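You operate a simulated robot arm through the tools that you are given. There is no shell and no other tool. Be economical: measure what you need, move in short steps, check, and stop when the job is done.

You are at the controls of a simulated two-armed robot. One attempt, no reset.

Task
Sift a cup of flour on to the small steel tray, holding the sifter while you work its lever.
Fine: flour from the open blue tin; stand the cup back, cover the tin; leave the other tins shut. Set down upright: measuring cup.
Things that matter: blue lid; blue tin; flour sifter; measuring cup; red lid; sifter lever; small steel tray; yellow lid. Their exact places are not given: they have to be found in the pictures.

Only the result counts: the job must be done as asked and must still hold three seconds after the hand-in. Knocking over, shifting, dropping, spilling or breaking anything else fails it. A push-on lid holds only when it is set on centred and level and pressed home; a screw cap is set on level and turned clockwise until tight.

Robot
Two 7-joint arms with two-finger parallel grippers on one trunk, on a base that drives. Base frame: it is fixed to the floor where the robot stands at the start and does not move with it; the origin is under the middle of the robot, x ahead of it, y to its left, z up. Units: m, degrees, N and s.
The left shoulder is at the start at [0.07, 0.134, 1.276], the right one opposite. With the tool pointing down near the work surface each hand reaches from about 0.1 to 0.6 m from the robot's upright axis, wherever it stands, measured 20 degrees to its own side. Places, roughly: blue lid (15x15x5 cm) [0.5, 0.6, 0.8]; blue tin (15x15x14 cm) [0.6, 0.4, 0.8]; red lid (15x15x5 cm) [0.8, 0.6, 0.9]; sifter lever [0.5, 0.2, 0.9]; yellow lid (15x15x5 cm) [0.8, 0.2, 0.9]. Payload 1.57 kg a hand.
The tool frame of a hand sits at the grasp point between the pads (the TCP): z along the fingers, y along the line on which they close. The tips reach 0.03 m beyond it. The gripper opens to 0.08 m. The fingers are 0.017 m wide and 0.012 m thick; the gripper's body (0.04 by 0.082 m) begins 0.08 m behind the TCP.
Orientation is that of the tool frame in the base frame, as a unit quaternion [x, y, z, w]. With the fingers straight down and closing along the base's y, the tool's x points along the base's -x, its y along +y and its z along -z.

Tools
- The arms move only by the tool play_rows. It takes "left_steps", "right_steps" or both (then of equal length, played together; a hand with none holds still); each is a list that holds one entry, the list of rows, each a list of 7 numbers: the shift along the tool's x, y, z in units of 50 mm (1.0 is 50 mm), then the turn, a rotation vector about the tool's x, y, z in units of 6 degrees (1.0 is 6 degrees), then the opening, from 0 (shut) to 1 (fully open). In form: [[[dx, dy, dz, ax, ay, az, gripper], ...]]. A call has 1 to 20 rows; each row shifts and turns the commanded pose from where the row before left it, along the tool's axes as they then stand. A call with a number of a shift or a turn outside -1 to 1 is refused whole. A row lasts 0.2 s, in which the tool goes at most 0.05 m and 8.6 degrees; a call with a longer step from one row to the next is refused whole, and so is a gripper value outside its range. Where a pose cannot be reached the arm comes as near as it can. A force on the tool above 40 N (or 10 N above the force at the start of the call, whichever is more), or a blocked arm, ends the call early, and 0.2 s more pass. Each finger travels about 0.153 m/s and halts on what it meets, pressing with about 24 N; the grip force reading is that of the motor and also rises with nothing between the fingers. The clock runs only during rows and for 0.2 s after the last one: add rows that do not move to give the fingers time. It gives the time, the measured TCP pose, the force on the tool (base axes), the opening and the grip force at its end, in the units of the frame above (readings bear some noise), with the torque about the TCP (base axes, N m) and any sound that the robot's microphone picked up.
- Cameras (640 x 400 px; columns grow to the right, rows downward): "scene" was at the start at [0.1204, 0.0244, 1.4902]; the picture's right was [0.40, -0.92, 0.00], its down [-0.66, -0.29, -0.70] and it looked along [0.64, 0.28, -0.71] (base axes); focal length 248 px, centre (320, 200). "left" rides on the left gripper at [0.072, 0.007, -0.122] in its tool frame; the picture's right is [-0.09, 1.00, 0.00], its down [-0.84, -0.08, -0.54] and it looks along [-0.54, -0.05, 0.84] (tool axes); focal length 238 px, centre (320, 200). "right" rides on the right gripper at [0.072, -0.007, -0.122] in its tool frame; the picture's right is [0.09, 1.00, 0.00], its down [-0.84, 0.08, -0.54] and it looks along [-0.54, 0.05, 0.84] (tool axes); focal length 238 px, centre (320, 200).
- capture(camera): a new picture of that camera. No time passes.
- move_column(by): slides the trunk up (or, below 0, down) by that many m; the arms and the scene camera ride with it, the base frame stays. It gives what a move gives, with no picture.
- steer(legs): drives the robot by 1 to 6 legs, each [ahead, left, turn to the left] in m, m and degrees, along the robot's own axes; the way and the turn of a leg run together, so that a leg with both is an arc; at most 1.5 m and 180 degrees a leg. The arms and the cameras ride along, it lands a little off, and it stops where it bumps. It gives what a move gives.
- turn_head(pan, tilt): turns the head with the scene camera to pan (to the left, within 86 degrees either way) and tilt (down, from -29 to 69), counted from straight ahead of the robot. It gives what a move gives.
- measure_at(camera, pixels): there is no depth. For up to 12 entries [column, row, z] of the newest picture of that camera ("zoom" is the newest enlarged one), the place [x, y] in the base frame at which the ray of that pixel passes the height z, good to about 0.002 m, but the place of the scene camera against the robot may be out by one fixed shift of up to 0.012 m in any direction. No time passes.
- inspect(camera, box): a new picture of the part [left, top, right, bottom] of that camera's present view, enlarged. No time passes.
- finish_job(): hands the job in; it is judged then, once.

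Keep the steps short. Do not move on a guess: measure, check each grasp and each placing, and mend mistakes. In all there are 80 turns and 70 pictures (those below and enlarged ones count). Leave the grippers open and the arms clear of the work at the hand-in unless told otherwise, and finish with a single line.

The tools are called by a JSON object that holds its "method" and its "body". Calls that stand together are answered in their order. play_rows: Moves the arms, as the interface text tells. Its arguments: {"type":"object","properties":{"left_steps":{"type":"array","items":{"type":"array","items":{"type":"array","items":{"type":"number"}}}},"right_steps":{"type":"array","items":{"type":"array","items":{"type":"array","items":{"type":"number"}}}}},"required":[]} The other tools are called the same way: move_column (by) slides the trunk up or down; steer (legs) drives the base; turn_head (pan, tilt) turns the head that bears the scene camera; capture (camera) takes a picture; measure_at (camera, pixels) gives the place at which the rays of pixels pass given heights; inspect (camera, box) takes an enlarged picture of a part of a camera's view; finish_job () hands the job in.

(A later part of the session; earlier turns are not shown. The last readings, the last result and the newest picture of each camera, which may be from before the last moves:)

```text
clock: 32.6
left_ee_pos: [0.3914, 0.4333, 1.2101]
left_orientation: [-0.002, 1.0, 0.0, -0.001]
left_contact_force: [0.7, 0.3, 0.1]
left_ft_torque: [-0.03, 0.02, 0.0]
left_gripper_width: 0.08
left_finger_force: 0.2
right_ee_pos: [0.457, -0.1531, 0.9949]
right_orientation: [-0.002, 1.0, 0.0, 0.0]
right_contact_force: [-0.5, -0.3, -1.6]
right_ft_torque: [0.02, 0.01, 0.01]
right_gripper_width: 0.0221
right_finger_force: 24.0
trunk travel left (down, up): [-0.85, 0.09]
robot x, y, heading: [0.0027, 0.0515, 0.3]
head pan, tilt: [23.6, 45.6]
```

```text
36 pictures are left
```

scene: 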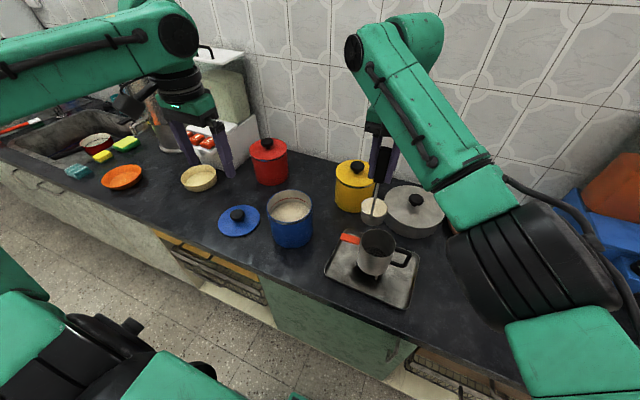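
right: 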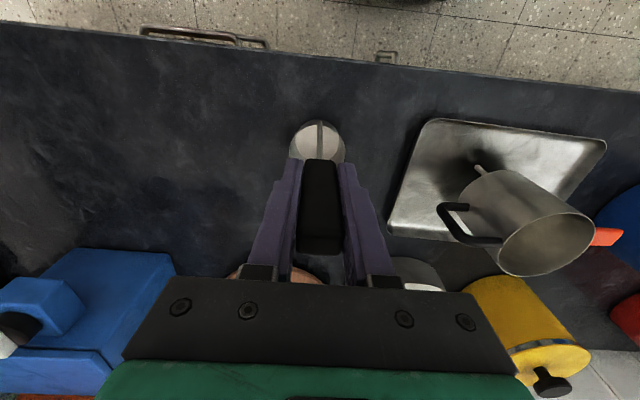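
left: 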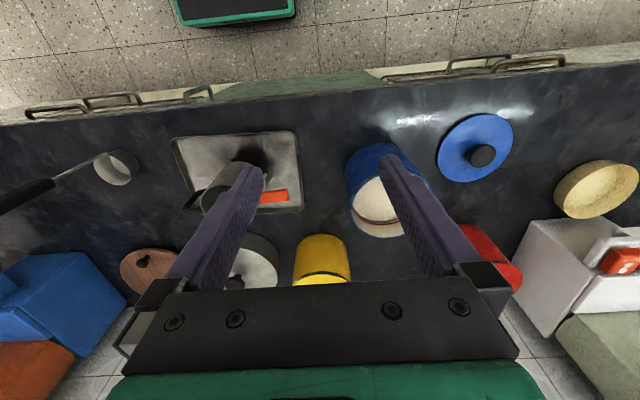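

About 10 mm remains. I lower it to contact, then open and lift off.

{"method": "play_rows", "body": {"right_steps": [[[0, 0.04, 0.12, 0, 0, 0, 0.1], [0, 0, 0.08, 0, 0, 0, 0.1], [0, 0, 0, 0, 0, 0, 0.1]]]}}

{"method": "play_rows", "body": {"right_steps": [[[0, 0, 0, 0, 0, 0, 0.4], [0, 0, 0, 0, 0, 0, 0.8], [0, 0, 0, 0, 0, 0, 1], [0, 0, 0, 0, 0, 0, 1], [0, 0, -0.5, 0, 0, 0, 1], [0, 0, -0.9, 0, 0, 0, 1], [0, 0, -0.9, 0, 0, 0, 1], [0, 0, -0.9, 0, 0, 0, 1], [0, 0, 0, 0, 0, 0, 1]]]}}

{"method": "capture", "body": {"camera": "right"}}

{"method": "inspect", "body": {"camera": "scene", "box": [310, 200, 510, 350]}}

```text
clock: 33.5
left_ee_pos: [0.3907, 0.4333, 1.2097]
left_orientation: [-0.002, 1.0, 0.0, 0.0]
left_contact_force: [-0.8, 0.5, 0.0]
left_ft_torque: [-0.02, 0.03, 0.01]
left_gripper_width: 0.08
left_finger_force: 0.1
right_ee_pos: [0.457, -0.1491, 0.9864]
right_orientation: [-0.002, 1.0, 0.0, 0.0]
right_contact_force: [0.0, 0.0, -1.0]
right_ft_torque: [0.0, 0.03, 0.0]
right_gripper_width: 0.0218
right_finger_force: 23.9
trunk travel left (down, up): [-0.85, 0.09]
robot x, y, heading: [0.0022, 0.0495, 0.3]
head pan, tilt: [23.6, 45.6]
```

```text
clock: 35.5
left_ee_pos: [0.3914, 0.4318, 1.2104]
left_orientation: [-0.002, 1.0, 0.0, 0.0]
left_contact_force: [0.0, -0.4, 0.0]
left_ft_torque: [0.04, -0.03, 0.05]
left_gripper_width: 0.0799
left_finger_force: 0.0
right_ee_pos: [0.4569, -0.152, 1.1457]
right_orientation: [-0.002, 1.0, 0.0, 0.0]
right_contact_force: [0.4, -0.6, 0.4]
right_ft_torque: [-0.01, -0.02, -0.01]
right_gripper_width: 0.0798
right_finger_force: 0.1
trunk travel left (down, up): [-0.85, 0.09]
robot x, y, heading: [0.0026, 0.0545, 0.2]
head pan, tilt: [23.6, 45.6]
```

```text
35 pictures are left
```

right: 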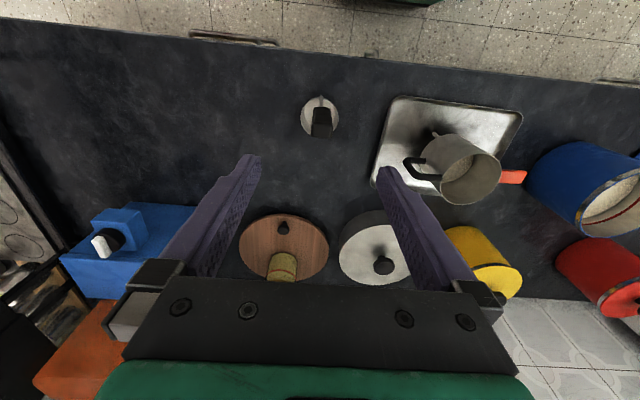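

```text
2.67 times, centred on (410, 275) of scene
```

zoom: 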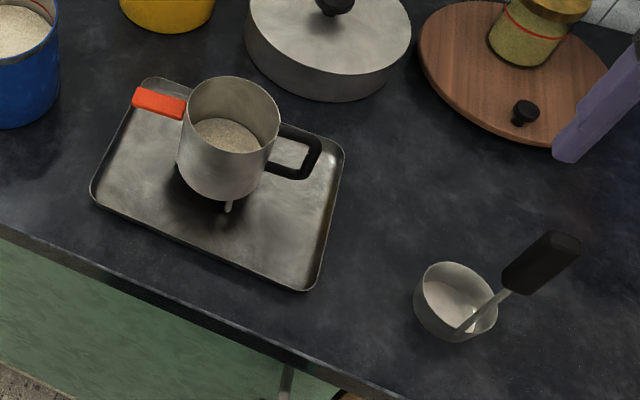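

The cup stands back in place and the flour is in the sifter. Now I turn the right gripper 90° and bring it above the sifter's black handle, while the left hand comes closer to view the lever.

{"method": "play_rows", "body": {"left_steps": [[[0, -0.15, 0.08, 0, 0, 0, 1], [0, -0.15, 0.08, 0, 0, 0, 1], [0, -0.15, 0.08, 0, 0, 0, 1], [0, -0.15, 0.08, 0, 0, 0, 1], [0, -0.15, 0.08, 0, 0, 0, 1], [0, -0.15, 0.08, 0, 0, 0, 1], [0, -0.15, 0.08, 0, 0, 0, 1], [0, -0.15, 0.08, 0, 0, 0, 1], [0, -0.15, 0.08, 0, 0, 0, 1], [0, -0.15, 0.08, 0, 0, 0, 1], [0, -0.15, 0.08, 0, 0, 0, 1], [0, -0.15, 0.08, 0, 0, 0, 1], [0, -0.15, 0.08, 0, 0, 0, 1], [0, -0.15, 0.08, 0, 0, 0, 1], [0, -0.15, 0.08, 0, 0, 0, 1], [0, -0.15, 0.08, 0, 0, 0, 1], [0, -0.15, 0.08, 0, 0, 0, 1], [0, -0.15, 0.08, 0, 0, 0, 1], [0, -0.15, 0.08, 0, 0, 0, 1], [0, -0.15, 0.08, 0, 0, 0, 1]]], "right_steps": [[[-0.28, 0.68, 0, 0, 0, 0, 1], [-0.28, 0.68, 0, 0, 0, 0, 1], [-0.28, 0.68, 0, 0, 0, 0, 1], [-0.28, 0.68, 0, 0, 0, 0, 1], [-0.28, 0.68, 0, 0, 0, 0, 1], [0, 0, 0, 0, 0, -1, 1], [0, 0, 0, 0, 0, -1, 1], [0, 0, 0, 0, 0, -1, 1], [0, 0, 0, 0, 0, -1, 1], [0, 0, 0, 0, 0, -1, 1], [0, 0, 0, 0, 0, -1, 1], [0, 0, 0, 0, 0, -1, 1], [0, 0, 0, 0, 0, -1, 1], [0, 0, 0, 0, 0, -1, 1], [0, 0, 0, 0, 0, -1, 1], [0, 0, 0, 0, 0, -1, 1], [0, 0, 0, 0, 0, -1, 1], [0, 0, 0, 0, 0, -1, 1], [0, 0, 0, 0, 0, -1, 1], [0, 0, 0, 0, 0, -1, 1]]]}}

{"method": "capture", "body": {"camera": "right"}}

{"method": "capture", "body": {"camera": "left"}}

```text
clock: 39.6
left_ee_pos: [0.3918, 0.2823, 1.1299]
left_orientation: [-0.003, 1.0, 0.0, 0.0]
left_contact_force: [-0.2, 0.0, 0.2]
left_ft_torque: [0.01, -0.02, -0.01]
left_gripper_width: 0.0798
left_finger_force: 0.1
right_ee_pos: [0.5265, 0.0194, 1.1466]
right_orientation: [0.709, -0.705, 0.0, -0.001]
right_contact_force: [0.2, 0.1, -0.6]
right_ft_torque: [0.0, 0.01, 0.0]
right_gripper_width: 0.0803
right_finger_force: 0.0
trunk travel left (down, up): [-0.85, 0.09]
robot x, y, heading: [0.0008, 0.0532, 0.3]
head pan, tilt: [23.6, 45.6]
```

```text
33 pictures are left
```

right: 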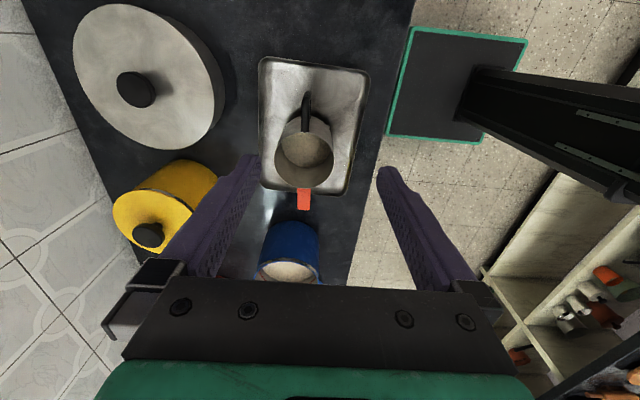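

```text
32 pictures are left
```

left: 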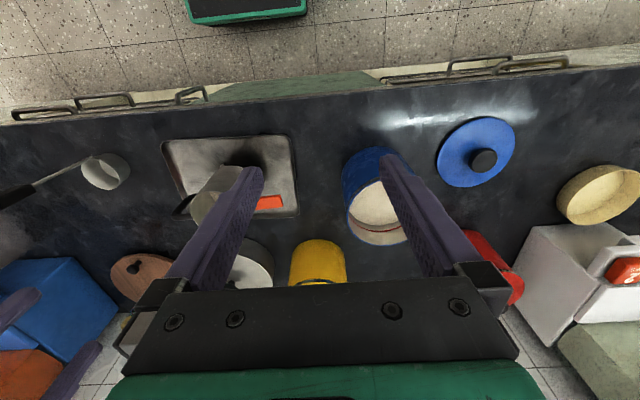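

{"method": "inspect", "body": {"camera": "right", "box": [255, 75, 365, 220]}}

{"method": "measure_at", "body": {"camera": "right", "pixels": [[306, 94, 0.9], [306, 94, 0.87], [306, 118, 0.91], [306, 132, 0.91], [301, 105, 0.9], [311, 105, 0.9], [303, 209, 0.91], [304, 189, 0.91], [304, 160, 0.923]]}}

{"method": "inspect", "body": {"camera": "left", "box": [160, 130, 310, 240]}}

```text
2.76 times, centred on (310, 148) of right
```

zoom: 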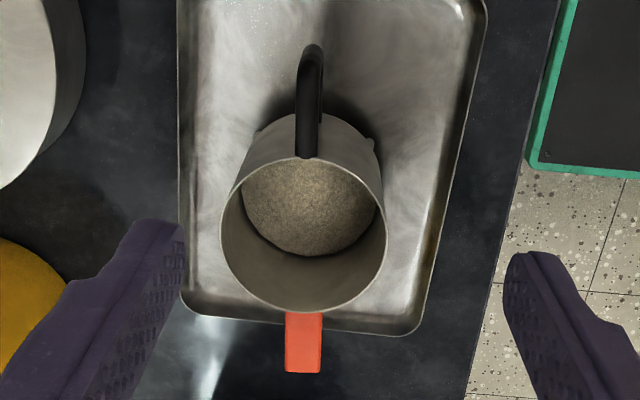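

```text
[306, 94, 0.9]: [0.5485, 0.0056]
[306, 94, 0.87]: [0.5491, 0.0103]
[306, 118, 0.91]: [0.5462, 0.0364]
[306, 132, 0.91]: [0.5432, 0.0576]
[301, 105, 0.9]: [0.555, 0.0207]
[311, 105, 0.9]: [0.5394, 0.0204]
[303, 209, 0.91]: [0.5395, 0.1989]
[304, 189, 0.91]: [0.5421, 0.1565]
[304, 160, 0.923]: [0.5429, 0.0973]
```

```text
3.64 times, centred on (235, 185) of left
```

zoom: 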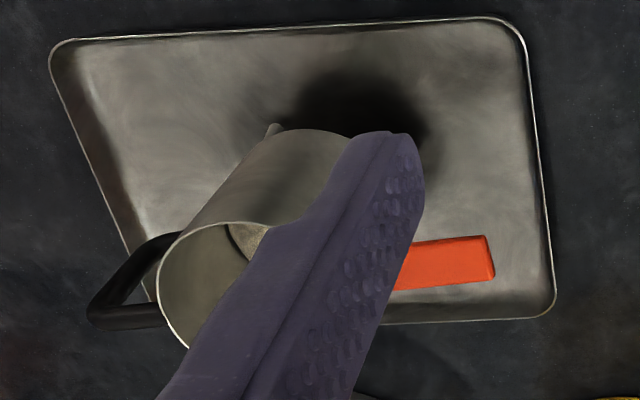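

The handle lies at x≈0.547, spans y 0.006–0.053, and the sifter is yawed about 4°. I align the right gripper and lower it astride the handle to z≈0.885, keeping it open for now.

{"method": "play_rows", "body": {"right_steps": [[[-0.11, -0.41, 0.5, 0, 0, -0.6, 1], [0, 0, 0.95, 0, 0, 0, 1], [0, 0, 0.95, 0, 0, 0, 1], [0, 0, 0.95, 0, 0, 0, 1], [0, 0, 0.95, 0, 0, 0, 1], [0, 0, 0.92, 0, 0, 0, 1], [0, 0, 0, 0, 0, 0, 1]]]}}

{"method": "capture", "body": {"camera": "right"}}

{"method": "inspect", "body": {"camera": "scene", "box": [320, 200, 440, 300]}}

```text
clock: 41.2
left_ee_pos: [0.3909, 0.2843, 1.1293]
left_orientation: [-0.002, 1.0, 0.001, 0.0]
left_contact_force: [-0.3, 0.1, 0.1]
left_ft_torque: [0.01, 0.02, 0.02]
left_gripper_width: 0.0801
left_finger_force: 0.0
right_ee_pos: [0.5465, 0.0252, 0.8867]
right_orientation: [0.73, -0.684, 0.0, 0.0]
right_contact_force: [-0.1, -0.8, 0.5]
right_ft_torque: [0.0, -0.01, 0.0]
right_gripper_width: 0.0801
right_finger_force: 0.0
trunk travel left (down, up): [-0.85, 0.09]
robot x, y, heading: [-0.0015, 0.0537, 0.2]
head pan, tilt: [23.6, 45.6]
```

```text
29 pictures are left
```

right: 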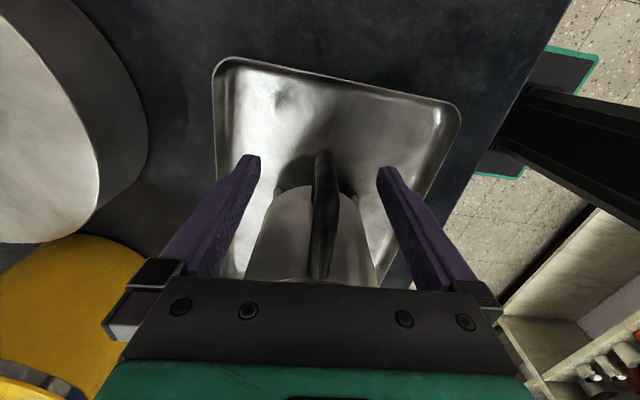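

```text
4.00 times, centred on (380, 250) of scene
```

zoom: 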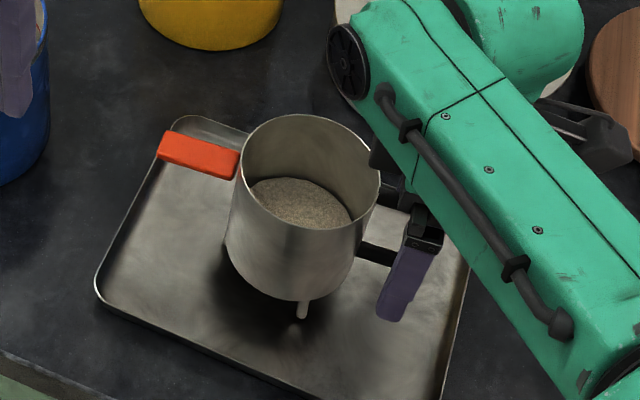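

The handle is centred between the fingers (col ~322). I close gently on it.

{"method": "play_rows", "body": {"right_steps": [[[0, 0, 0, 0, 0, 0, 0.6], [0, 0, 0, 0, 0, 0, 0.35], [0, 0, 0, 0, 0, 0, 0.2], [0, 0, 0, 0, 0, 0, 0.1], [0, 0, 0, 0, 0, 0, 0], [0, 0, 0, 0, 0, 0, 0]]]}}

{"method": "capture", "body": {"camera": "right"}}

```text
clock: 42.6
left_ee_pos: [0.3915, 0.2835, 1.1294]
left_orientation: [-0.002, 1.0, 0.0, 0.0]
left_contact_force: [-0.4, 1.1, -0.8]
left_ft_torque: [-0.01, 0.02, -0.03]
left_gripper_width: 0.0801
left_finger_force: 0.2
right_ee_pos: [0.5467, 0.0258, 0.8872]
right_orientation: [0.731, -0.683, 0.0, 0.0]
right_contact_force: [0.4, -0.3, 0.8]
right_ft_torque: [0.02, -0.01, 0.0]
right_gripper_width: 0.0113
right_finger_force: 24.1
trunk travel left (down, up): [-0.85, 0.09]
robot x, y, heading: [-0.0019, 0.0514, 0.1]
head pan, tilt: [23.6, 45.6]
```

```text
27 pictures are left
```

right: 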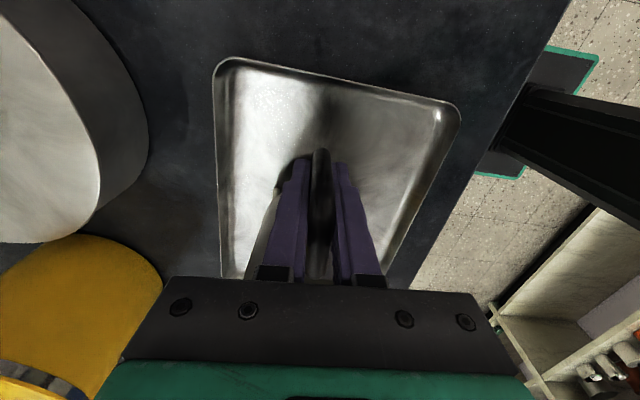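

The sifter handle is held (11 mm grip). Next I turn the left gripper so that it closes along x, and bring it above the orange lever at about (0.541,0.182).

{"method": "play_rows", "body": {"left_steps": [[[0, 0, 0, 0, 0, 1, 1], [0, 0, 0, 0, 0, 1, 1], [0, 0, 0, 0, 0, 1, 1], [0, 0, 0, 0, 0, 1, 1], [0, 0, 0, 0, 0, 1, 1], [0, 0, 0, 0, 0, 1, 1], [0, 0, 0, 0, 0, 1, 1], [0, 0, 0, 0, 0, 1, 1], [0, 0, 0, 0, 0, 1, 1], [0, 0, 0, 0, 0, 1, 1], [0, 0, 0, 0, 0, 1, 1], [0, 0, 0, 0, 0, 1, 1], [0, 0, 0, 0, 0, 1, 1], [0, 0, 0, 0, 0, 1, 1], [0, 0, 0, 0, 0, 0.35, 1], [-0.5, 0.75, 0, 0, 0, 0, 1], [-0.5, 0.75, 0, 0, 0, 0, 1], [-0.5, 0.75, 0, 0, 0, 0, 1], [-0.4, 0.73, 0.3, 0, 0, 0, 1], [0, 0, 0, 0, 0, 0, 1]]]}}

{"method": "capture", "body": {"camera": "left"}}

{"method": "capture", "body": {"camera": "scene"}}

```text
clock: 46.9
left_ee_pos: [0.5306, 0.2107, 1.1197]
left_orientation: [0.681, 0.733, 0.001, 0.001]
left_contact_force: [0.3, -0.5, -0.2]
left_ft_torque: [-0.03, 0.0, -0.04]
left_gripper_width: 0.0801
left_finger_force: 0.0
left hand out of reach, approached as far as the arm can: row 19
right_ee_pos: [0.5469, 0.0261, 0.8882]
right_orientation: [0.73, -0.684, -0.001, 0.0]
right_contact_force: [-0.7, -0.4, 1.9]
right_ft_torque: [0.08, 0.0, 0.0]
right_gripper_width: 0.0116
right_finger_force: 23.8
trunk travel left (down, up): [-0.85, 0.09]
robot x, y, heading: [0.0016, 0.055, 0.1]
head pan, tilt: [23.6, 45.6]
```

```text
26 pictures are left
```

left: 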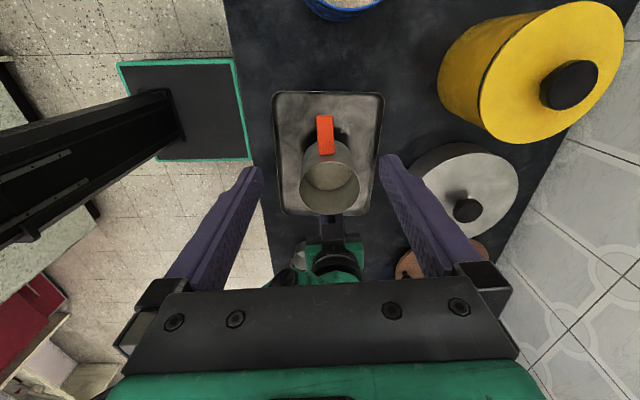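

```text
25 pictures are left
```

scene: 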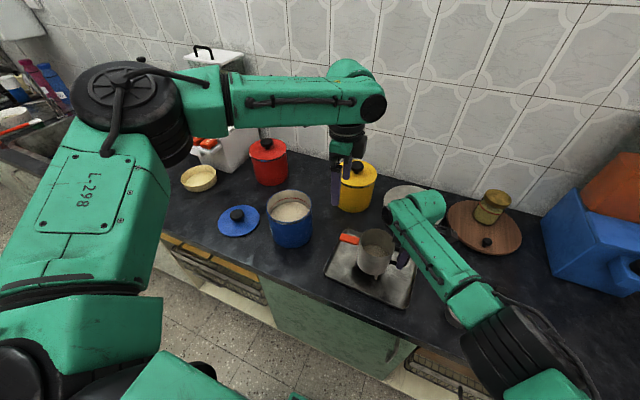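

{"method": "inspect", "body": {"camera": "left", "box": [265, 85, 395, 225]}}

{"method": "measure_at", "body": {"camera": "left", "pixels": [[324, 116, 0.91], [327, 153, 0.91], [319, 135, 0.91], [333, 135, 0.91], [324, 116, 0.89], [327, 153, 0.93], [329, 187, 0.923]]}}

```text
2.86 times, centred on (330, 155) of left
```

zoom: 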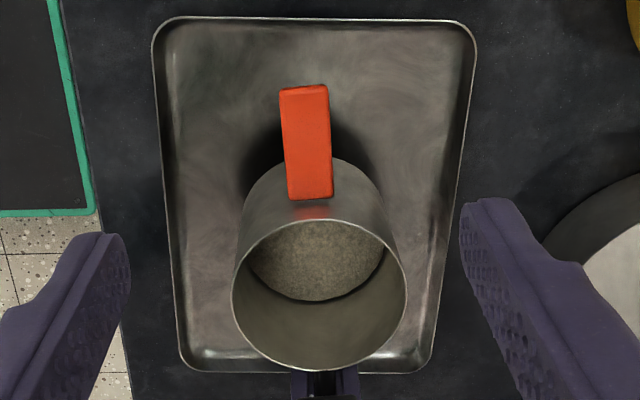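

```text
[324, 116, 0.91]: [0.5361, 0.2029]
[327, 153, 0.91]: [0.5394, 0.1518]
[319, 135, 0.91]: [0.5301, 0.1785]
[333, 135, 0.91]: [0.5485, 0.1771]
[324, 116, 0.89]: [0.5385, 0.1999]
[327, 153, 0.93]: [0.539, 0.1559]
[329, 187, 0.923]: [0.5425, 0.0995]
```

The lever's top sits at z≈0.906, spans y 0.150–0.202, centre x≈0.539, 18 mm wide. I lower the left hand toward it partway and recheck the pose.

{"method": "play_rows", "body": {"left_steps": [[[-0.2, 0, 0.8, 0, 0, 0, 1], [-0.2, 0, 0.8, 0, 0, 0, 1], [-0.1, 0, 0.9, 0, 0, 0, 1], [0, 0, 0, 0, 0, 0, 1]]]}}

```text
clock: 47.9
left_ee_pos: [0.4941, 0.2117, 1.0074]
left_orientation: [0.682, 0.732, 0.0, 0.002]
left_contact_force: [-0.4, -0.2, 0.3]
left_ft_torque: [0.01, -0.03, 0.02]
left_gripper_width: 0.0801
left_finger_force: 0.0
left hand out of reach, approached as far as the arm can: row 1, 2, 3
right_ee_pos: [0.5474, 0.0265, 0.8876]
right_orientation: [0.731, -0.683, 0.001, 0.0]
right_contact_force: [-0.6, 0.0, 0.0]
right_ft_torque: [-0.02, 0.01, 0.02]
right_gripper_width: 0.0117
right_finger_force: 24.1
trunk travel left (down, up): [-0.85, 0.09]
robot x, y, heading: [0.0007, 0.0554, 0.2]
head pan, tilt: [23.6, 45.6]
```

The rotated pose doesn't reach (x stalled at 0.494). I'll back up, undo the rotation, and instead use the closed fingertips in the natural pose on the lever.

{"method": "play_rows", "body": {"left_steps": [[[0, 0, -0.8, 0, 0, 0, 1], [0, 0, -0.8, 0, 0, 0, 1], [0, 0, 0, 0, 0, -1, 1], [0, 0, 0, 0, 0, -1, 1], [0, 0, 0, 0, 0, -1, 1], [0, 0, 0, 0, 0, -1, 1], [0, 0, 0, 0, 0, -1, 1], [0, 0, 0, 0, 0, -1, 1], [0, 0, 0, 0, 0, -1, 1], [0, 0, 0, 0, 0, -1, 1], [0, 0, 0, 0, 0, -1, 1], [0, 0, 0, 0, 0, -1, 0.8], [0, 0, 0, 0, 0, -1, 0.6], [0, 0, 0, 0, 0, -1, 0.4], [0, 0, 0, 0, 0, -1, 0.2], [0, 0, 0, 0, 0, -1, 0], [0, 0, 0, 0, 0, -0.35, 0], [0, 0, 0, 0, 0, 0, 0]]]}}

```text
clock: 51.6
left_ee_pos: [0.4956, 0.2114, 1.0876]
left_orientation: [-0.003, 1.0, 0.0, -0.001]
left_contact_force: [0.7, -0.9, -0.4]
left_ft_torque: [-0.01, -0.03, 0.01]
left_gripper_width: 0.0
left_finger_force: 21.8
right_ee_pos: [0.5465, 0.0258, 0.8879]
right_orientation: [0.73, -0.683, 0.0, 0.0]
right_contact_force: [-0.2, -0.6, 0.6]
right_ft_torque: [-0.05, 0.0, 0.01]
right_gripper_width: 0.0118
right_finger_force: 24.1
trunk travel left (down, up): [-0.85, 0.09]
robot x, y, heading: [0.0039, 0.0542, 0.4]
head pan, tilt: [23.6, 45.6]
```

{"method": "play_rows", "body": {"left_steps": [[[-0.28, -0.14, 0.6, 0, 0, 0, 0], [-0.28, -0.14, 0.8, 0, 0, 0, 0], [-0.28, -0.14, 0.8, 0, 0, 0, 0], [0, 0, 0.35, 0, 0, 0, 0], [0, 0, 0, 0, 0, 0, 0]]]}}

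{"method": "capture", "body": {"camera": "left"}}

{"method": "inspect", "body": {"camera": "scene", "box": [300, 190, 440, 310]}}

```text
clock: 52.9
left_ee_pos: [0.4903, 0.2245, 0.9886]
left_orientation: [-0.001, 1.0, -0.001, 0.001]
left_contact_force: [-0.5, 0.5, 0.6]
left_ft_torque: [-0.03, 0.0, -0.01]
left_gripper_width: 0.0001
left_finger_force: 21.4
left hand out of reach, approached as far as the arm can: row 2, 3, 4
right_ee_pos: [0.5471, 0.0255, 0.8882]
right_orientation: [0.73, -0.683, 0.0, 0.0]
right_contact_force: [0.3, 0.3, 0.4]
right_ft_torque: [0.02, -0.04, 0.0]
right_gripper_width: 0.0114
right_finger_force: 24.0
trunk travel left (down, up): [-0.85, 0.09]
robot x, y, heading: [-0.0, 0.0468, 0.1]
head pan, tilt: [23.6, 45.6]
```

```text
23 pictures are left
```

left: 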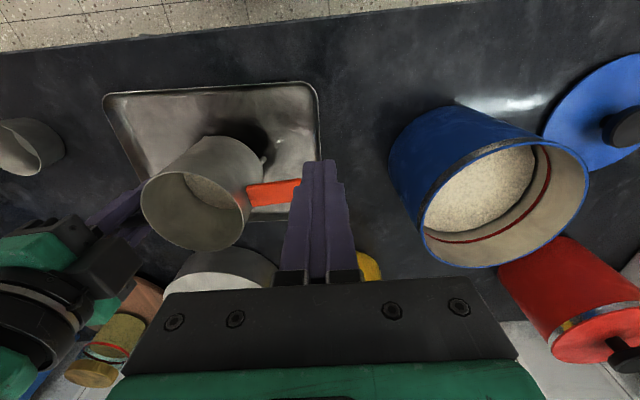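

```text
3.33 times, centred on (370, 250) of scene
```

zoom: 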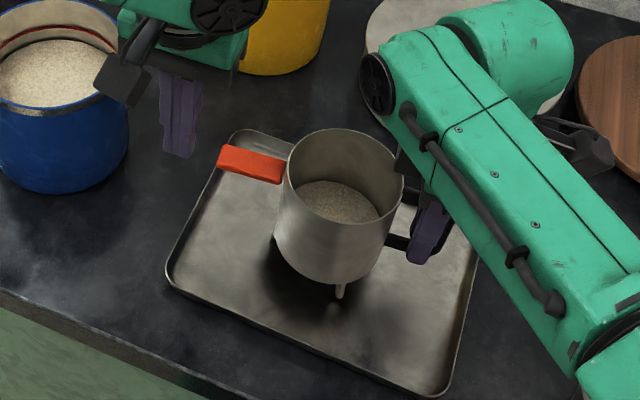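

The left arm stalls here too, likely because of its elbow posture. I retreat to the earlier free pose and approach afresh from there.

{"method": "play_rows", "body": {"left_steps": [[[0, 0, -0.9, 0, 0, 0, 0], [0.5, 0.3, -0.7, 0, 0, 0, 0], [0.7, 0.5, -0.3, 0, 0, 0, 0], [0.7, 0.5, 0, 0, 0, 0, 0], [0, 0, 0, 0, 0, 0, 0], [-0.8, -0.4, 0.2, 0, 0, 0, 0], [-0.8, -0.4, 0.2, 0, 0, 0, 0], [-0.8, -0.4, 0.2, 0, 0, 0, 0], [0, 0, 0, 0, 0, 0, 0]]]}}

{"method": "capture", "body": {"camera": "scene"}}

```text
clock: 54.9
left_ee_pos: [0.5147, 0.2298, 1.0535]
left_orientation: [-0.001, 1.0, -0.001, 0.0]
left_contact_force: [-0.5, -0.2, -0.1]
left_ft_torque: [0.02, 0.02, 0.02]
left_gripper_width: 0.0
left_finger_force: 21.3
right_ee_pos: [0.5481, 0.026, 0.8886]
right_orientation: [0.731, -0.683, 0.0, 0.0]
right_contact_force: [0.8, 0.2, 1.2]
right_ft_torque: [0.05, -0.02, -0.03]
right_gripper_width: 0.0115
right_finger_force: 24.2
trunk travel left (down, up): [-0.85, 0.09]
robot x, y, heading: [-0.0022, 0.05, 0.2]
head pan, tilt: [23.6, 45.6]
```

```text
21 pictures are left
```

scene: 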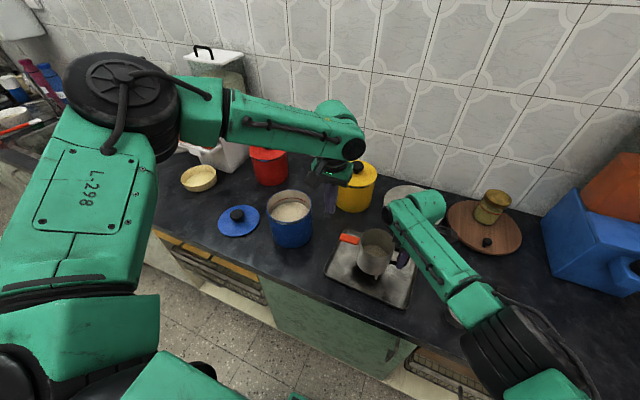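

{"method": "play_rows", "body": {"left_steps": [[[-0.22, -0.4, 0, 0, 0, 0, 0], [-0.22, -0.4, 0, 0, 0, 0, 0], [0, 0, 0.5, 0, 0, 0, 0], [0, 0, 0.5, 0, 0, 0, 0], [0, 0, 0, 0, 0, 0, 0]]]}}

```text
clock: 56.0
left_ee_pos: [0.5007, 0.2136, 1.0178]
left_orientation: [-0.002, 1.0, 0.0, 0.001]
left_contact_force: [-0.1, 0.5, -0.1]
left_ft_torque: [0.0, 0.02, 0.01]
left_gripper_width: 0.0
left_finger_force: 21.3
left hand out of reach, approached as far as the arm can: row 1, 2, 3, 4
right_ee_pos: [0.547, 0.0258, 0.8864]
right_orientation: [0.73, -0.683, -0.001, 0.0]
right_contact_force: [-1.0, -0.2, 0.9]
right_ft_torque: [-0.02, 0.01, 0.04]
right_gripper_width: 0.0114
right_finger_force: 23.9
trunk travel left (down, up): [-0.85, 0.09]
robot x, y, heading: [-0.0014, 0.0526, 0.3]
head pan, tilt: [23.6, 45.6]
```

Pitching the left fingers 30° forward should keep the wrist closer and give reach. I do that and then advance toward the lever.

{"method": "play_rows", "body": {"left_steps": [[[0, 0, 0, 0, -1, 0, 0], [0, 0, 0, 0, -1, 0, 0], [0, 0, 0, 0, -1, 0, 0], [0, 0, 0, 0, -1, 0, 0], [0, 0, 0, 0, -1, 0, 0], [0, -0.24, 0.58, 0, 0, 0, 0], [0, -0.24, 0.58, 0, 0, 0, 0], [0, 0, 0, 0, 0, 0, 0]]]}}

{"method": "capture", "body": {"camera": "left"}}

```text
clock: 57.9
left_ee_pos: [0.5244, 0.1952, 0.9743]
left_orientation: [-0.002, 0.966, 0.0, 0.26]
left_contact_force: [-0.1, 0.5, 0.6]
left_ft_torque: [0.02, 0.02, -0.03]
left_gripper_width: 0.0003
left_finger_force: 21.6
left hand out of reach, approached as far as the arm can: row 7
right_ee_pos: [0.5478, 0.0256, 0.8878]
right_orientation: [0.73, -0.683, 0.001, 0.0]
right_contact_force: [0.1, 0.7, 0.4]
right_ft_torque: [0.08, 0.03, -0.05]
right_gripper_width: 0.0115
right_finger_force: 23.8
trunk travel left (down, up): [-0.85, 0.09]
robot x, y, heading: [0.0002, 0.0547, 0.0]
head pan, tilt: [23.6, 45.6]
```

```text
20 pictures are left
```

left: 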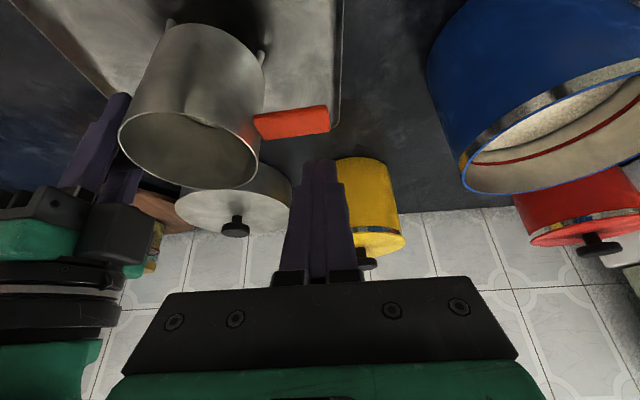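

{"method": "play_rows", "body": {"left_steps": [[[0, 0, 0, 0, -1, 0, 0], [0, 0, 0, 0, -1, 0, 0], [0, 0, 0, 0, -1, 0, 0], [0, 0, 0, 0, -1, 0, 0], [0.6, -0.14, 0.24, 0, 0, 0, 0], [0, 0, 0, 0, 0, 0, 0]]]}}

{"method": "inspect", "body": {"camera": "scene", "box": [300, 190, 440, 310]}}

```text
clock: 59.2
left_ee_pos: [0.5047, 0.2136, 0.984]
left_orientation: [-0.002, 0.891, 0.0, 0.454]
left_contact_force: [-0.3, 0.5, 0.9]
left_ft_torque: [0.01, 0.01, -0.01]
left_gripper_width: 0.0002
left_finger_force: 21.3
left hand out of reach, approached as far as the arm can: row 2, 3, 4, 5
right_ee_pos: [0.5469, 0.0271, 0.8863]
right_orientation: [0.73, -0.683, 0.0, 0.001]
right_contact_force: [-0.4, 0.6, 2.3]
right_ft_torque: [0.03, -0.04, -0.04]
right_gripper_width: 0.0117
right_finger_force: 23.5
trunk travel left (down, up): [-0.85, 0.09]
robot x, y, heading: [-0.0014, 0.0536, 0.0]
head pan, tilt: [23.6, 45.6]
```

```text
3.33 times, centred on (370, 250) of scene
```

zoom: 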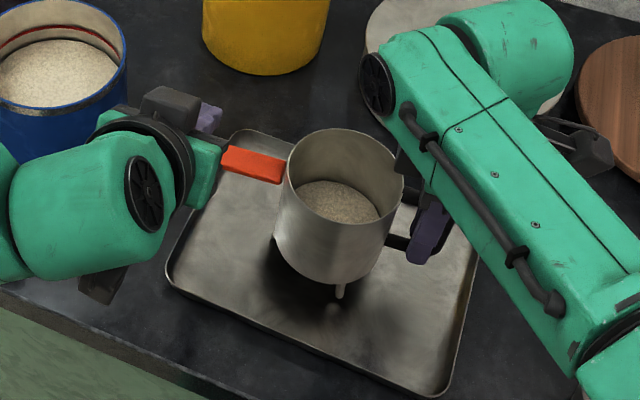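

Extra pitch doesn't help; the wrist seems limited in this posture. I'll undo the pitch and tilt the hand sideways 36° instead (hand to the left, fingers toward -y), which matches the elbow's natural side.

{"method": "play_rows", "body": {"left_steps": [[[0, 0, 0, 0, 1, 0, 0], [0, 0, 0, 0, 1, 0, 0], [0, 0, 0, 0, 1, 0, 0], [0, 0, 0, 0, 1, 0, 0], [0, 0, 0, 0, 1, 0, 0], [0, 0, 0, 0, 1, 0, 0], [0, 0, 0, 0, 1, 0, 0], [0, 0, 0, 0, 1, 0, 0], [0, 0, 0, 0, 1, 0, 0], [0, 0, 0, 1, 0, 0, 0], [0, 0, 0, 1, 0, 0, 0], [0, 0, 0, 1, 0, 0, 0], [0, 0, 0, 1, 0, 0, 0], [0, 0, 0, 1, 0, 0, 0], [0, 0, 0, 1, 0, 0, 0], [-0.34, 0.17, 0.31, 0, 0, 0, 0], [-0.34, 0.17, 0.31, 0, 0, 0, 0], [0, 0, 0, 0, 0, 0, 0]]]}}

{"method": "inspect", "body": {"camera": "scene", "box": [280, 180, 440, 310]}}

```text
clock: 63.0
left_ee_pos: [0.4975, 0.2208, 0.9867]
left_orientation: [-0.002, 0.951, -0.308, 0.002]
left_contact_force: [0.1, -0.3, 0.0]
left_ft_torque: [-0.01, 0.01, 0.02]
left_gripper_width: 0.0
left_finger_force: 21.1
left hand out of reach, approached as far as the arm can: row 9, 16, 17
right_ee_pos: [0.5483, 0.0263, 0.8862]
right_orientation: [0.73, -0.683, -0.001, 0.0]
right_contact_force: [0.1, 0.6, 0.5]
right_ft_torque: [0.07, -0.04, -0.01]
right_gripper_width: 0.0115
right_finger_force: 24.9
trunk travel left (down, up): [-0.85, 0.09]
robot x, y, heading: [-0.0021, 0.0564, 0.1]
head pan, tilt: [23.6, 45.6]
```

```text
3.08 times, centred on (360, 245) of scene
```

zoom: 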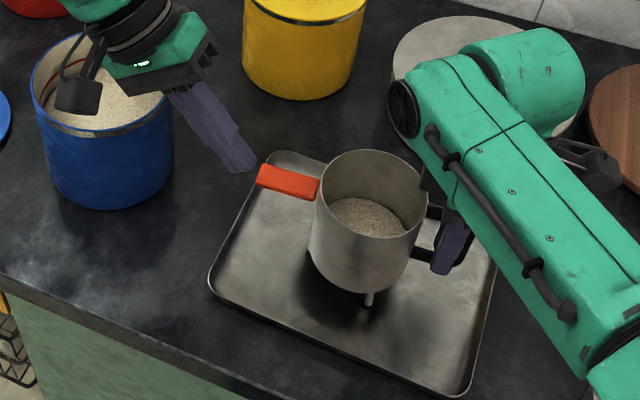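

Every orientation stalls at about the same point, so the base should come closer. From the pictures the base front is ~0.16 m short of the counter edge. I release the sifter, raise both hands, and drive ahead 0.09 m.

{"method": "play_rows", "body": {"left_steps": [[[0, 0, 0, -1, 0, 0, 0], [0, 0, 0, -1, 0, 0, 0], [0, 0, 0, -1, 0, 0, 0], [0, 0, 0, -1, 0, 0, 0], [0, 0, 0, -1, 0, 0, 0], [0, 0, 0, -1, 0, 0, 0], [0.5, 0.3, -0.6, 0, 0, 0, 0], [0.5, 0.3, -0.6, 0, 0, 0, 0], [0.5, 0.3, -0.6, 0, 0, 0, 0], [0.5, 0.3, 0, 0, 0, 0, 0], [0, 0, 0, 0, 0, 0, 0]]], "right_steps": [[[0, 0, 0, 0, 0, 0, 0.3], [0, 0, 0, 0, 0, 0, 0.7], [0, 0, 0, 0, 0, 0, 1], [0, 0, 0, 0, 0, 0, 1], [0, 0, -0.5, 0, 0, 0, 1], [0, 0, -0.9, 0, 0, 0, 1], [0, 0, -0.9, 0, 0, 0, 1], [0, 0, -0.9, 0, 0, 0, 1], [0, 0, -0.9, 0, 0, 0, 1], [0, 0, -0.5, 0, 0, 0, 1], [0, 0, 0, 0, 0, 0, 1]]]}}

{"method": "steer", "body": {"legs": [[0.09, 0.03, 0]]}}

{"method": "capture", "body": {"camera": "right"}}

```text
clock: 65.5
left_ee_pos: [0.3939, 0.2842, 1.0814]
left_orientation: [-0.003, 1.0, 0.0, 0.001]
left_contact_force: [-0.5, 0.2, -0.3]
left_ft_torque: [-0.01, -0.01, -0.02]
left_gripper_width: 0.0
left_finger_force: 20.9
left hand out of reach, approached as far as the arm can: row 6
right_ee_pos: [0.5468, 0.0269, 1.1172]
right_orientation: [0.73, -0.684, -0.002, 0.0]
right_contact_force: [0.5, 0.7, 0.0]
right_ft_torque: [0.05, 0.0, 0.02]
right_gripper_width: 0.0797
right_finger_force: 0.0
trunk travel left (down, up): [-0.85, 0.09]
robot x, y, heading: [-0.0018, 0.052, 0.2]
head pan, tilt: [23.6, 45.6]
```

```text
clock: 66.6
left_ee_pos: [0.4788, 0.3136, 1.0825]
left_orientation: [-0.002, 1.0, 0.0, 0.001]
left_contact_force: [0.1, 0.3, 0.7]
left_ft_torque: [-0.01, -0.02, 0.0]
left_gripper_width: 0.0
left_finger_force: 21.6
right_ee_pos: [0.6313, 0.0555, 1.119]
right_orientation: [0.73, -0.683, 0.001, -0.002]
right_contact_force: [-0.1, -0.8, 0.5]
right_ft_torque: [0.02, -0.03, -0.02]
right_gripper_width: 0.0799
right_finger_force: 0.1
trunk travel left (down, up): [-0.85, 0.09]
robot x, y, heading: [0.0898, 0.0809, 0.2]
head pan, tilt: [23.6, 45.6]
```

```text
17 pictures are left
```

right: 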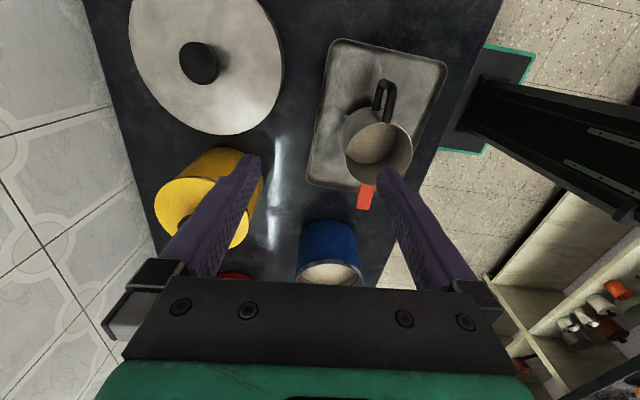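

Base is now at (0.09,0.08). The right hand goes back astride the handle as before, and the left heads to above the lever to test its reach.

{"method": "play_rows", "body": {"left_steps": [[[-0.14, -0.31, 0.15, 0, 0, 0, 0], [-0.14, -0.31, 0.15, 0, 0, 0, 0], [-0.14, -0.31, 0.15, 0, 0, 0, 0], [-0.14, -0.31, 0.15, 0, 0, 0, 0], [-0.14, -0.31, 0.15, 0, 0, 0, 0], [-0.14, -0.31, 0.15, 0, 0, 0, 0], [-0.14, -0.31, 0.15, 0, 0, 0, 0], [-0.14, -0.31, 0.15, 0, 0, 0, 0], [0, 0, 0, 0, 0, 0, 0]]], "right_steps": [[[0.163, 0.574, 0, 0, 0, 0, 1], [0.163, 0.574, 0, 0, 0, 0, 1], [0.163, 0.574, 0, 0, 0, 0, 1], [0, 0, 0.93, 0, 0, 0, 1], [0, 0, 0.93, 0, 0, 0, 1], [0, 0, 0.93, 0, 0, 0, 1], [0, 0, 0.93, 0, 0, 0, 1], [0, 0, 0.5, 0, 0, 0, 1], [0, 0, 0, 0, 0, 0, 1]]]}}

{"method": "inspect", "body": {"camera": "right", "box": [200, 50, 460, 290]}}

```text
clock: 68.6
left_ee_pos: [0.5391, 0.1895, 1.0218]
left_orientation: [-0.002, 1.0, 0.0, 0.0]
left_contact_force: [-0.2, -0.4, 0.6]
left_ft_torque: [0.0, -0.02, -0.01]
left_gripper_width: 0.0002
left_finger_force: 21.1
right_ee_pos: [0.5502, 0.0267, 0.9057]
right_orientation: [0.73, -0.683, 0.0, 0.0]
right_contact_force: [-0.2, 0.3, 0.7]
right_ft_torque: [0.02, -0.01, -0.01]
right_gripper_width: 0.0798
right_finger_force: 0.0
trunk travel left (down, up): [-0.85, 0.09]
robot x, y, heading: [0.0909, 0.0846, 0.3]
head pan, tilt: [23.6, 45.6]
```

```text
1.67 times, centred on (330, 170) of right
```

zoom: 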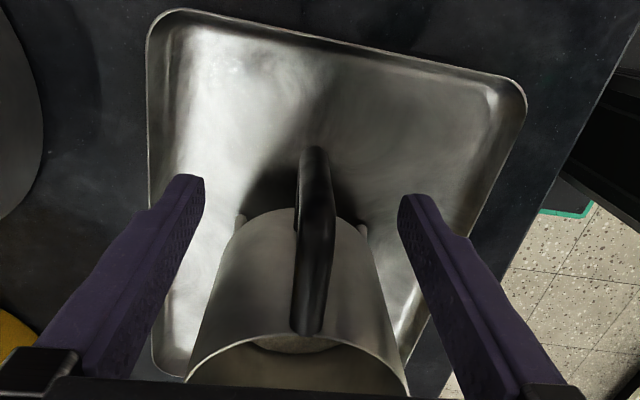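

The left hand now reaches. I fine-adjust and close the right hand on the handle, while the left rotates 86° and opens so it can grip the lever.

{"method": "play_rows", "body": {"left_steps": [[[0, 0, 0, 0, 0, 1, 0], [0, 0, 0, 0, 0, 1, 0], [0, 0, 0, 0, 0, 1, 0], [0, 0, 0, 0, 0, 1, 0], [0, 0, 0, 0, 0, 1, 0], [0, 0, 0, 0, 0, 1, 0], [0, 0, 0, 0, 0, 1, 0], [0, 0, 0, 0, 0, 1, 0], [0, 0, 0, 0, 0, 1, 0], [0, 0, 0, 0, 0, 1, 0], [0, 0, 0, 0, 0, 1, 0], [0, 0, 0, 0, 0, 1, 0.2], [0, 0, 0, 0, 0, 1, 0.4], [0, 0, 0, 0, 0, 1, 0.6], [0, 0, 0, 0, 0, 0.35, 0.8], [0, 0, 0, 0, 0, 0, 0.8]]], "right_steps": [[[0, 0.06, 0.37, 0, 0, 0, 1], [0, 0, 0, 0, 0, 0, 1], [0, 0, 0, 0, 0, 0, 0.6], [0, 0, 0, 0, 0, 0, 0.35], [0, 0, 0, 0, 0, 0, 0.2], [0, 0, 0, 0, 0, 0, 0.1], [0, 0, 0, 0, 0, 0, 0], [0, 0, 0, 0, 0, 0, 0], [0, 0, 0, 0, 0, 0, 0], [0, 0, 0, 0, 0, 0, 0], [0, 0, 0, 0, 0, 0, 0], [0, 0, 0, 0, 0, 0, 0], [0, 0, 0, 0, 0, 0, 0], [0, 0, 0, 0, 0, 0, 0], [0, 0, 0, 0, 0, 0, 0], [0, 0, 0, 0, 0, 0, 0]]]}}

{"method": "capture", "body": {"camera": "left"}}

```text
clock: 72.0
left_ee_pos: [0.5393, 0.1913, 1.0223]
left_orientation: [0.682, 0.732, 0.0, 0.0]
left_contact_force: [0.4, 0.4, -0.1]
left_ft_torque: [-0.01, 0.01, -0.01]
left_gripper_width: 0.0642
left_finger_force: 0.0
right_ee_pos: [0.5483, 0.0265, 0.8877]
right_orientation: [0.73, -0.683, 0.0, 0.001]
right_contact_force: [-0.4, 0.6, 0.1]
right_ft_torque: [-0.02, -0.04, 0.01]
right_gripper_width: 0.0116
right_finger_force: 23.9
trunk travel left (down, up): [-0.85, 0.09]
robot x, y, heading: [0.0881, 0.0806, -0.1]
head pan, tilt: [23.6, 45.6]
```

```text
15 pictures are left
```

left: 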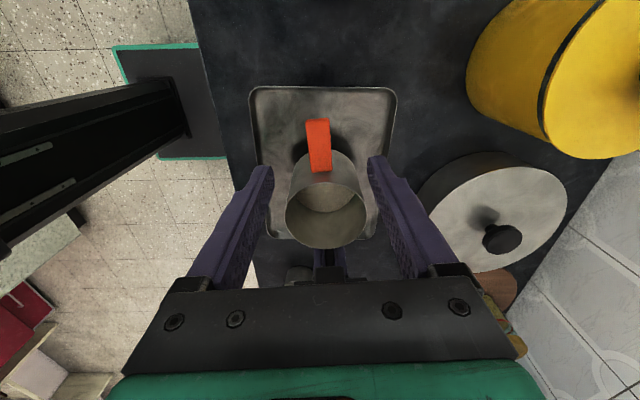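

Lever (col ~319) is centred between the fingers. I lower to z≈0.902 and close on it.

{"method": "play_rows", "body": {"left_steps": [[[0, 0, 0.8, 0, 0, 0, 0.8], [0, 0, 0.8, 0, 0, 0, 0.8], [0, 0, 0.8, 0, 0, 0, 0.8], [0, 0, 0, 0, 0, 0, 0.8], [0, 0, 0, 0, 0, 0, 0.5], [0, 0, 0, 0, 0, 0, 0.3], [0, 0, 0, 0, 0, 0, 0.15], [0, 0, 0, 0, 0, 0, 0.1]]]}}

{"method": "capture", "body": {"camera": "left"}}

```text
clock: 73.8
left_ee_pos: [0.5091, 0.2274, 0.9383]
left_orientation: [0.682, 0.732, 0.0, 0.001]
left_contact_force: [-0.8, -0.5, -0.4]
left_ft_torque: [0.0, 0.03, 0.0]
left_gripper_width: 0.0079
left_finger_force: 0.0
left hand out of reach, approached as far as the arm can: row 1, 2, 3
right_ee_pos: [0.5478, 0.0255, 0.8856]
right_orientation: [0.73, -0.684, 0.0, -0.001]
right_contact_force: [0.1, 0.9, 0.1]
right_ft_torque: [-0.01, 0.0, -0.01]
right_gripper_width: 0.0115
right_finger_force: 24.2
trunk travel left (down, up): [-0.85, 0.09]
robot x, y, heading: [0.0897, 0.0817, 0.2]
head pan, tilt: [23.6, 45.6]
```

```text
14 pictures are left
```

left: 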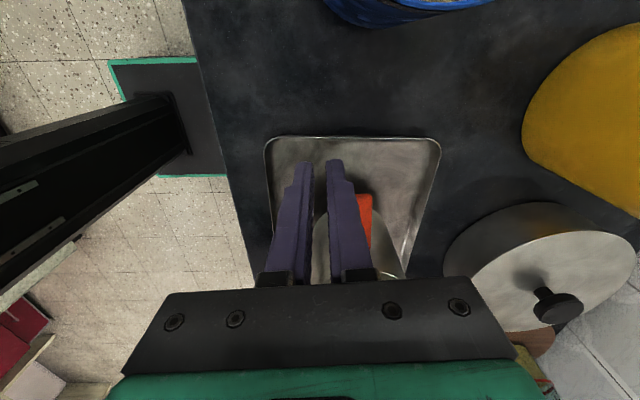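

The left arm stalls when low, so the shoulders are too high for it. I release, raise both hands, and lower the trunk 0.13 m so that the same spot falls where the left arm reached well.

{"method": "play_rows", "body": {"left_steps": [[[0, 0, -0.9, 0, 0, 0, 0.1], [0, 0, -0.9, 0, 0, 0, 0.1], [0, 0, -0.9, 0, 0, 0, 0.1], [0, 0, -0.9, 0, 0, 0, 0.4], [-0.4, 0.3, 0, 0, 0, 0, 0.8], [-0.4, 0.3, 0, 0, 0, 0, 0.8], [0, 0, 0, 0, 0, 0, 0.8], [0, 0, 0, 0, 0, 0, 0.8], [0, 0, 0, 0, 0, 0, 0.8], [0, 0, 0, 0, 0, 0, 0.8]]], "right_steps": [[[0, 0, 0, 0, 0, 0, 0.3], [0, 0, 0, 0, 0, 0, 0.7], [0, 0, 0, 0, 0, 0, 1], [0, 0, 0, 0, 0, 0, 1], [0, 0, -0.5, 0, 0, 0, 1], [0, 0, -0.9, 0, 0, 0, 1], [0, 0, -0.9, 0, 0, 0, 1], [0, 0, -0.9, 0, 0, 0, 1], [0, 0, -0.9, 0, 0, 0, 1], [0, 0, 0, 0, 0, 0, 1]]]}}

{"method": "move_column", "body": {"by": -0.13}}

{"method": "capture", "body": {"camera": "right"}}

```text
clock: 76.0
left_ee_pos: [0.5408, 0.1929, 1.1182]
left_orientation: [0.682, 0.732, 0.0, -0.001]
left_contact_force: [-0.3, 0.4, -1.1]
left_ft_torque: [0.01, 0.04, -0.05]
left_gripper_width: 0.0639
left_finger_force: 0.1
right_ee_pos: [0.5482, 0.0262, 1.0905]
right_orientation: [0.73, -0.684, 0.0, -0.001]
right_contact_force: [1.1, 0.3, -0.6]
right_ft_torque: [-0.02, -0.01, 0.01]
right_gripper_width: 0.0801
right_finger_force: 0.0
trunk travel left (down, up): [-0.85, 0.09]
robot x, y, heading: [0.0868, 0.0799, 0.4]
head pan, tilt: [23.6, 45.6]
```

```text
clock: 77.5
left_ee_pos: [0.5404, 0.1917, 0.9896]
left_orientation: [0.682, 0.732, 0.0, 0.0]
left_contact_force: [0.9, 0.2, 0.1]
left_ft_torque: [0.0, 0.0, -0.04]
left_gripper_width: 0.0639
left_finger_force: 0.0
right_ee_pos: [0.5492, 0.0266, 0.9602]
right_orientation: [0.73, -0.683, 0.0, 0.001]
right_contact_force: [0.6, -0.7, 0.1]
right_ft_torque: [0.01, -0.01, 0.0]
right_gripper_width: 0.0798
right_finger_force: 0.0
trunk travel left (down, up): [-0.72, 0.22]
robot x, y, heading: [0.0883, 0.0799, 0.0]
head pan, tilt: [23.6, 45.6]
```

```text
13 pictures are left
```

right: 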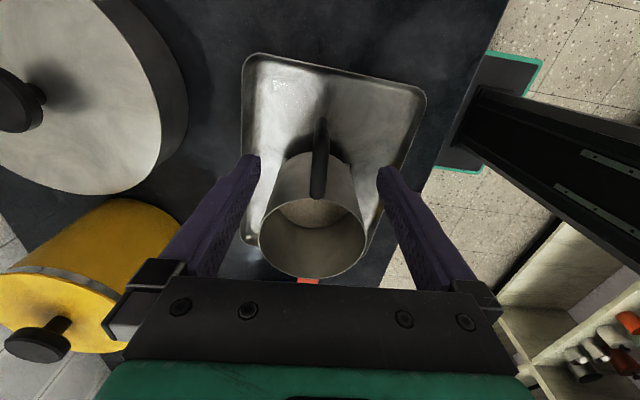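

Both are aligned. Right lowers and closes on the handle first; left lowers onto the lever, then closes.

{"method": "play_rows", "body": {"left_steps": [[[0, 0, 0.6, 0, 0, 0, 0.8], [0, 0, 0.6, 0, 0, 0, 0.8], [0, 0, 0.55, 0, 0, 0, 0.8], [0, 0, 0, 0, 0, 0, 0.8], [0, 0, 0, 0, 0, 0, 0.8], [0, 0, 0, 0, 0, 0, 0.8], [0, 0, 0, 0, 0, 0, 0.8], [0, 0, 0, 0, 0, 0, 0.8], [0, 0, 0, 0, 0, 0, 0.5], [0, 0, 0, 0, 0, 0, 0.3], [0, 0, 0, 0, 0, 0, 0.15], [0, 0, 0, 0, 0, 0, 0.1], [0, 0, 0, 0, 0, 0, 0.1]]], "right_steps": [[[0, 0.02, 0.75, 0, 0, 0, 1], [0, 0.01, 0.72, 0, 0, 0, 1], [0, 0, 0, 0, 0, 0, 1], [0, 0, 0, 0, 0, 0, 0.6], [0, 0, 0, 0, 0, 0, 0.35], [0, 0, 0, 0, 0, 0, 0.2], [0, 0, 0, 0, 0, 0, 0.1], [0, 0, 0, 0, 0, 0, 0], [0, 0, 0, 0, 0, 0, 0], [0, 0, 0, 0, 0, 0, 0], [0, 0, 0, 0, 0, 0, 0], [0, 0, 0, 0, 0, 0, 0], [0, 0, 0, 0, 0, 0, 0]]]}}

{"method": "capture", "body": {"camera": "left"}}

```text
clock: 80.3
left_ee_pos: [0.5403, 0.1937, 0.9017]
left_orientation: [0.681, 0.733, 0.0, 0.001]
left_contact_force: [-5.6, 1.0, 1.6]
left_ft_torque: [-0.07, 0.0, -0.47]
left_gripper_width: 0.0237
left_finger_force: 23.4
right_ee_pos: [0.5479, 0.0262, 0.888]
right_orientation: [0.729, -0.684, 0.0, 0.0]
right_contact_force: [5.0, -1.4, -1.7]
right_ft_torque: [-0.34, 0.07, -0.47]
right_gripper_width: 0.0117
right_finger_force: 23.6
trunk travel left (down, up): [-0.72, 0.22]
robot x, y, heading: [0.0901, 0.0845, 0.3]
head pan, tilt: [23.6, 45.6]
```

```text
12 pictures are left
```

left: 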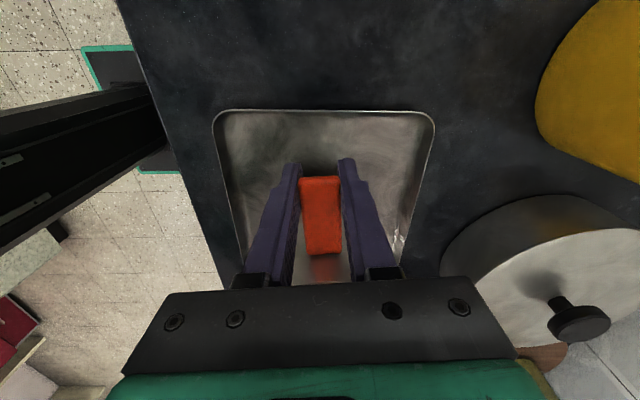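

Left holds the lever (about 24 mm), with slight side force. Now a gentle test: press the lever down 8 mm and read the force.

{"method": "play_rows", "body": {"left_steps": [[[0, 0, 0.08, 0, 0, 0, 0.1], [0, 0, 0.08, 0, 0, 0, 0.1], [0, 0, 0, 0, 0, 0, 0.1]]]}}

{"method": "inspect", "body": {"camera": "left", "box": [200, 90, 450, 290]}}

```text
clock: 81.2
left_ee_pos: [0.5403, 0.1913, 0.8927]
left_orientation: [0.681, 0.732, 0.001, 0.0]
left_contact_force: [-2.7, 1.9, 12.1]
left_ft_torque: [-0.54, -0.07, -0.33]
left_gripper_width: 0.0238
left_finger_force: 23.7
right_ee_pos: [0.5464, 0.0264, 0.8893]
right_orientation: [0.73, -0.683, 0.0, 0.0]
right_contact_force: [4.3, -0.6, -2.7]
right_ft_torque: [-0.53, -0.17, -0.4]
right_gripper_width: 0.0118
right_finger_force: 24.1
trunk travel left (down, up): [-0.72, 0.22]
robot x, y, heading: [0.0907, 0.0898, 0.1]
head pan, tilt: [23.6, 45.6]
```

```text
2.00 times, centred on (325, 190) of left
```

zoom: 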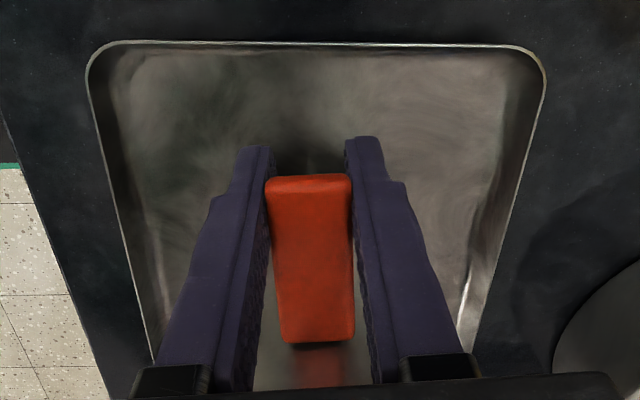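

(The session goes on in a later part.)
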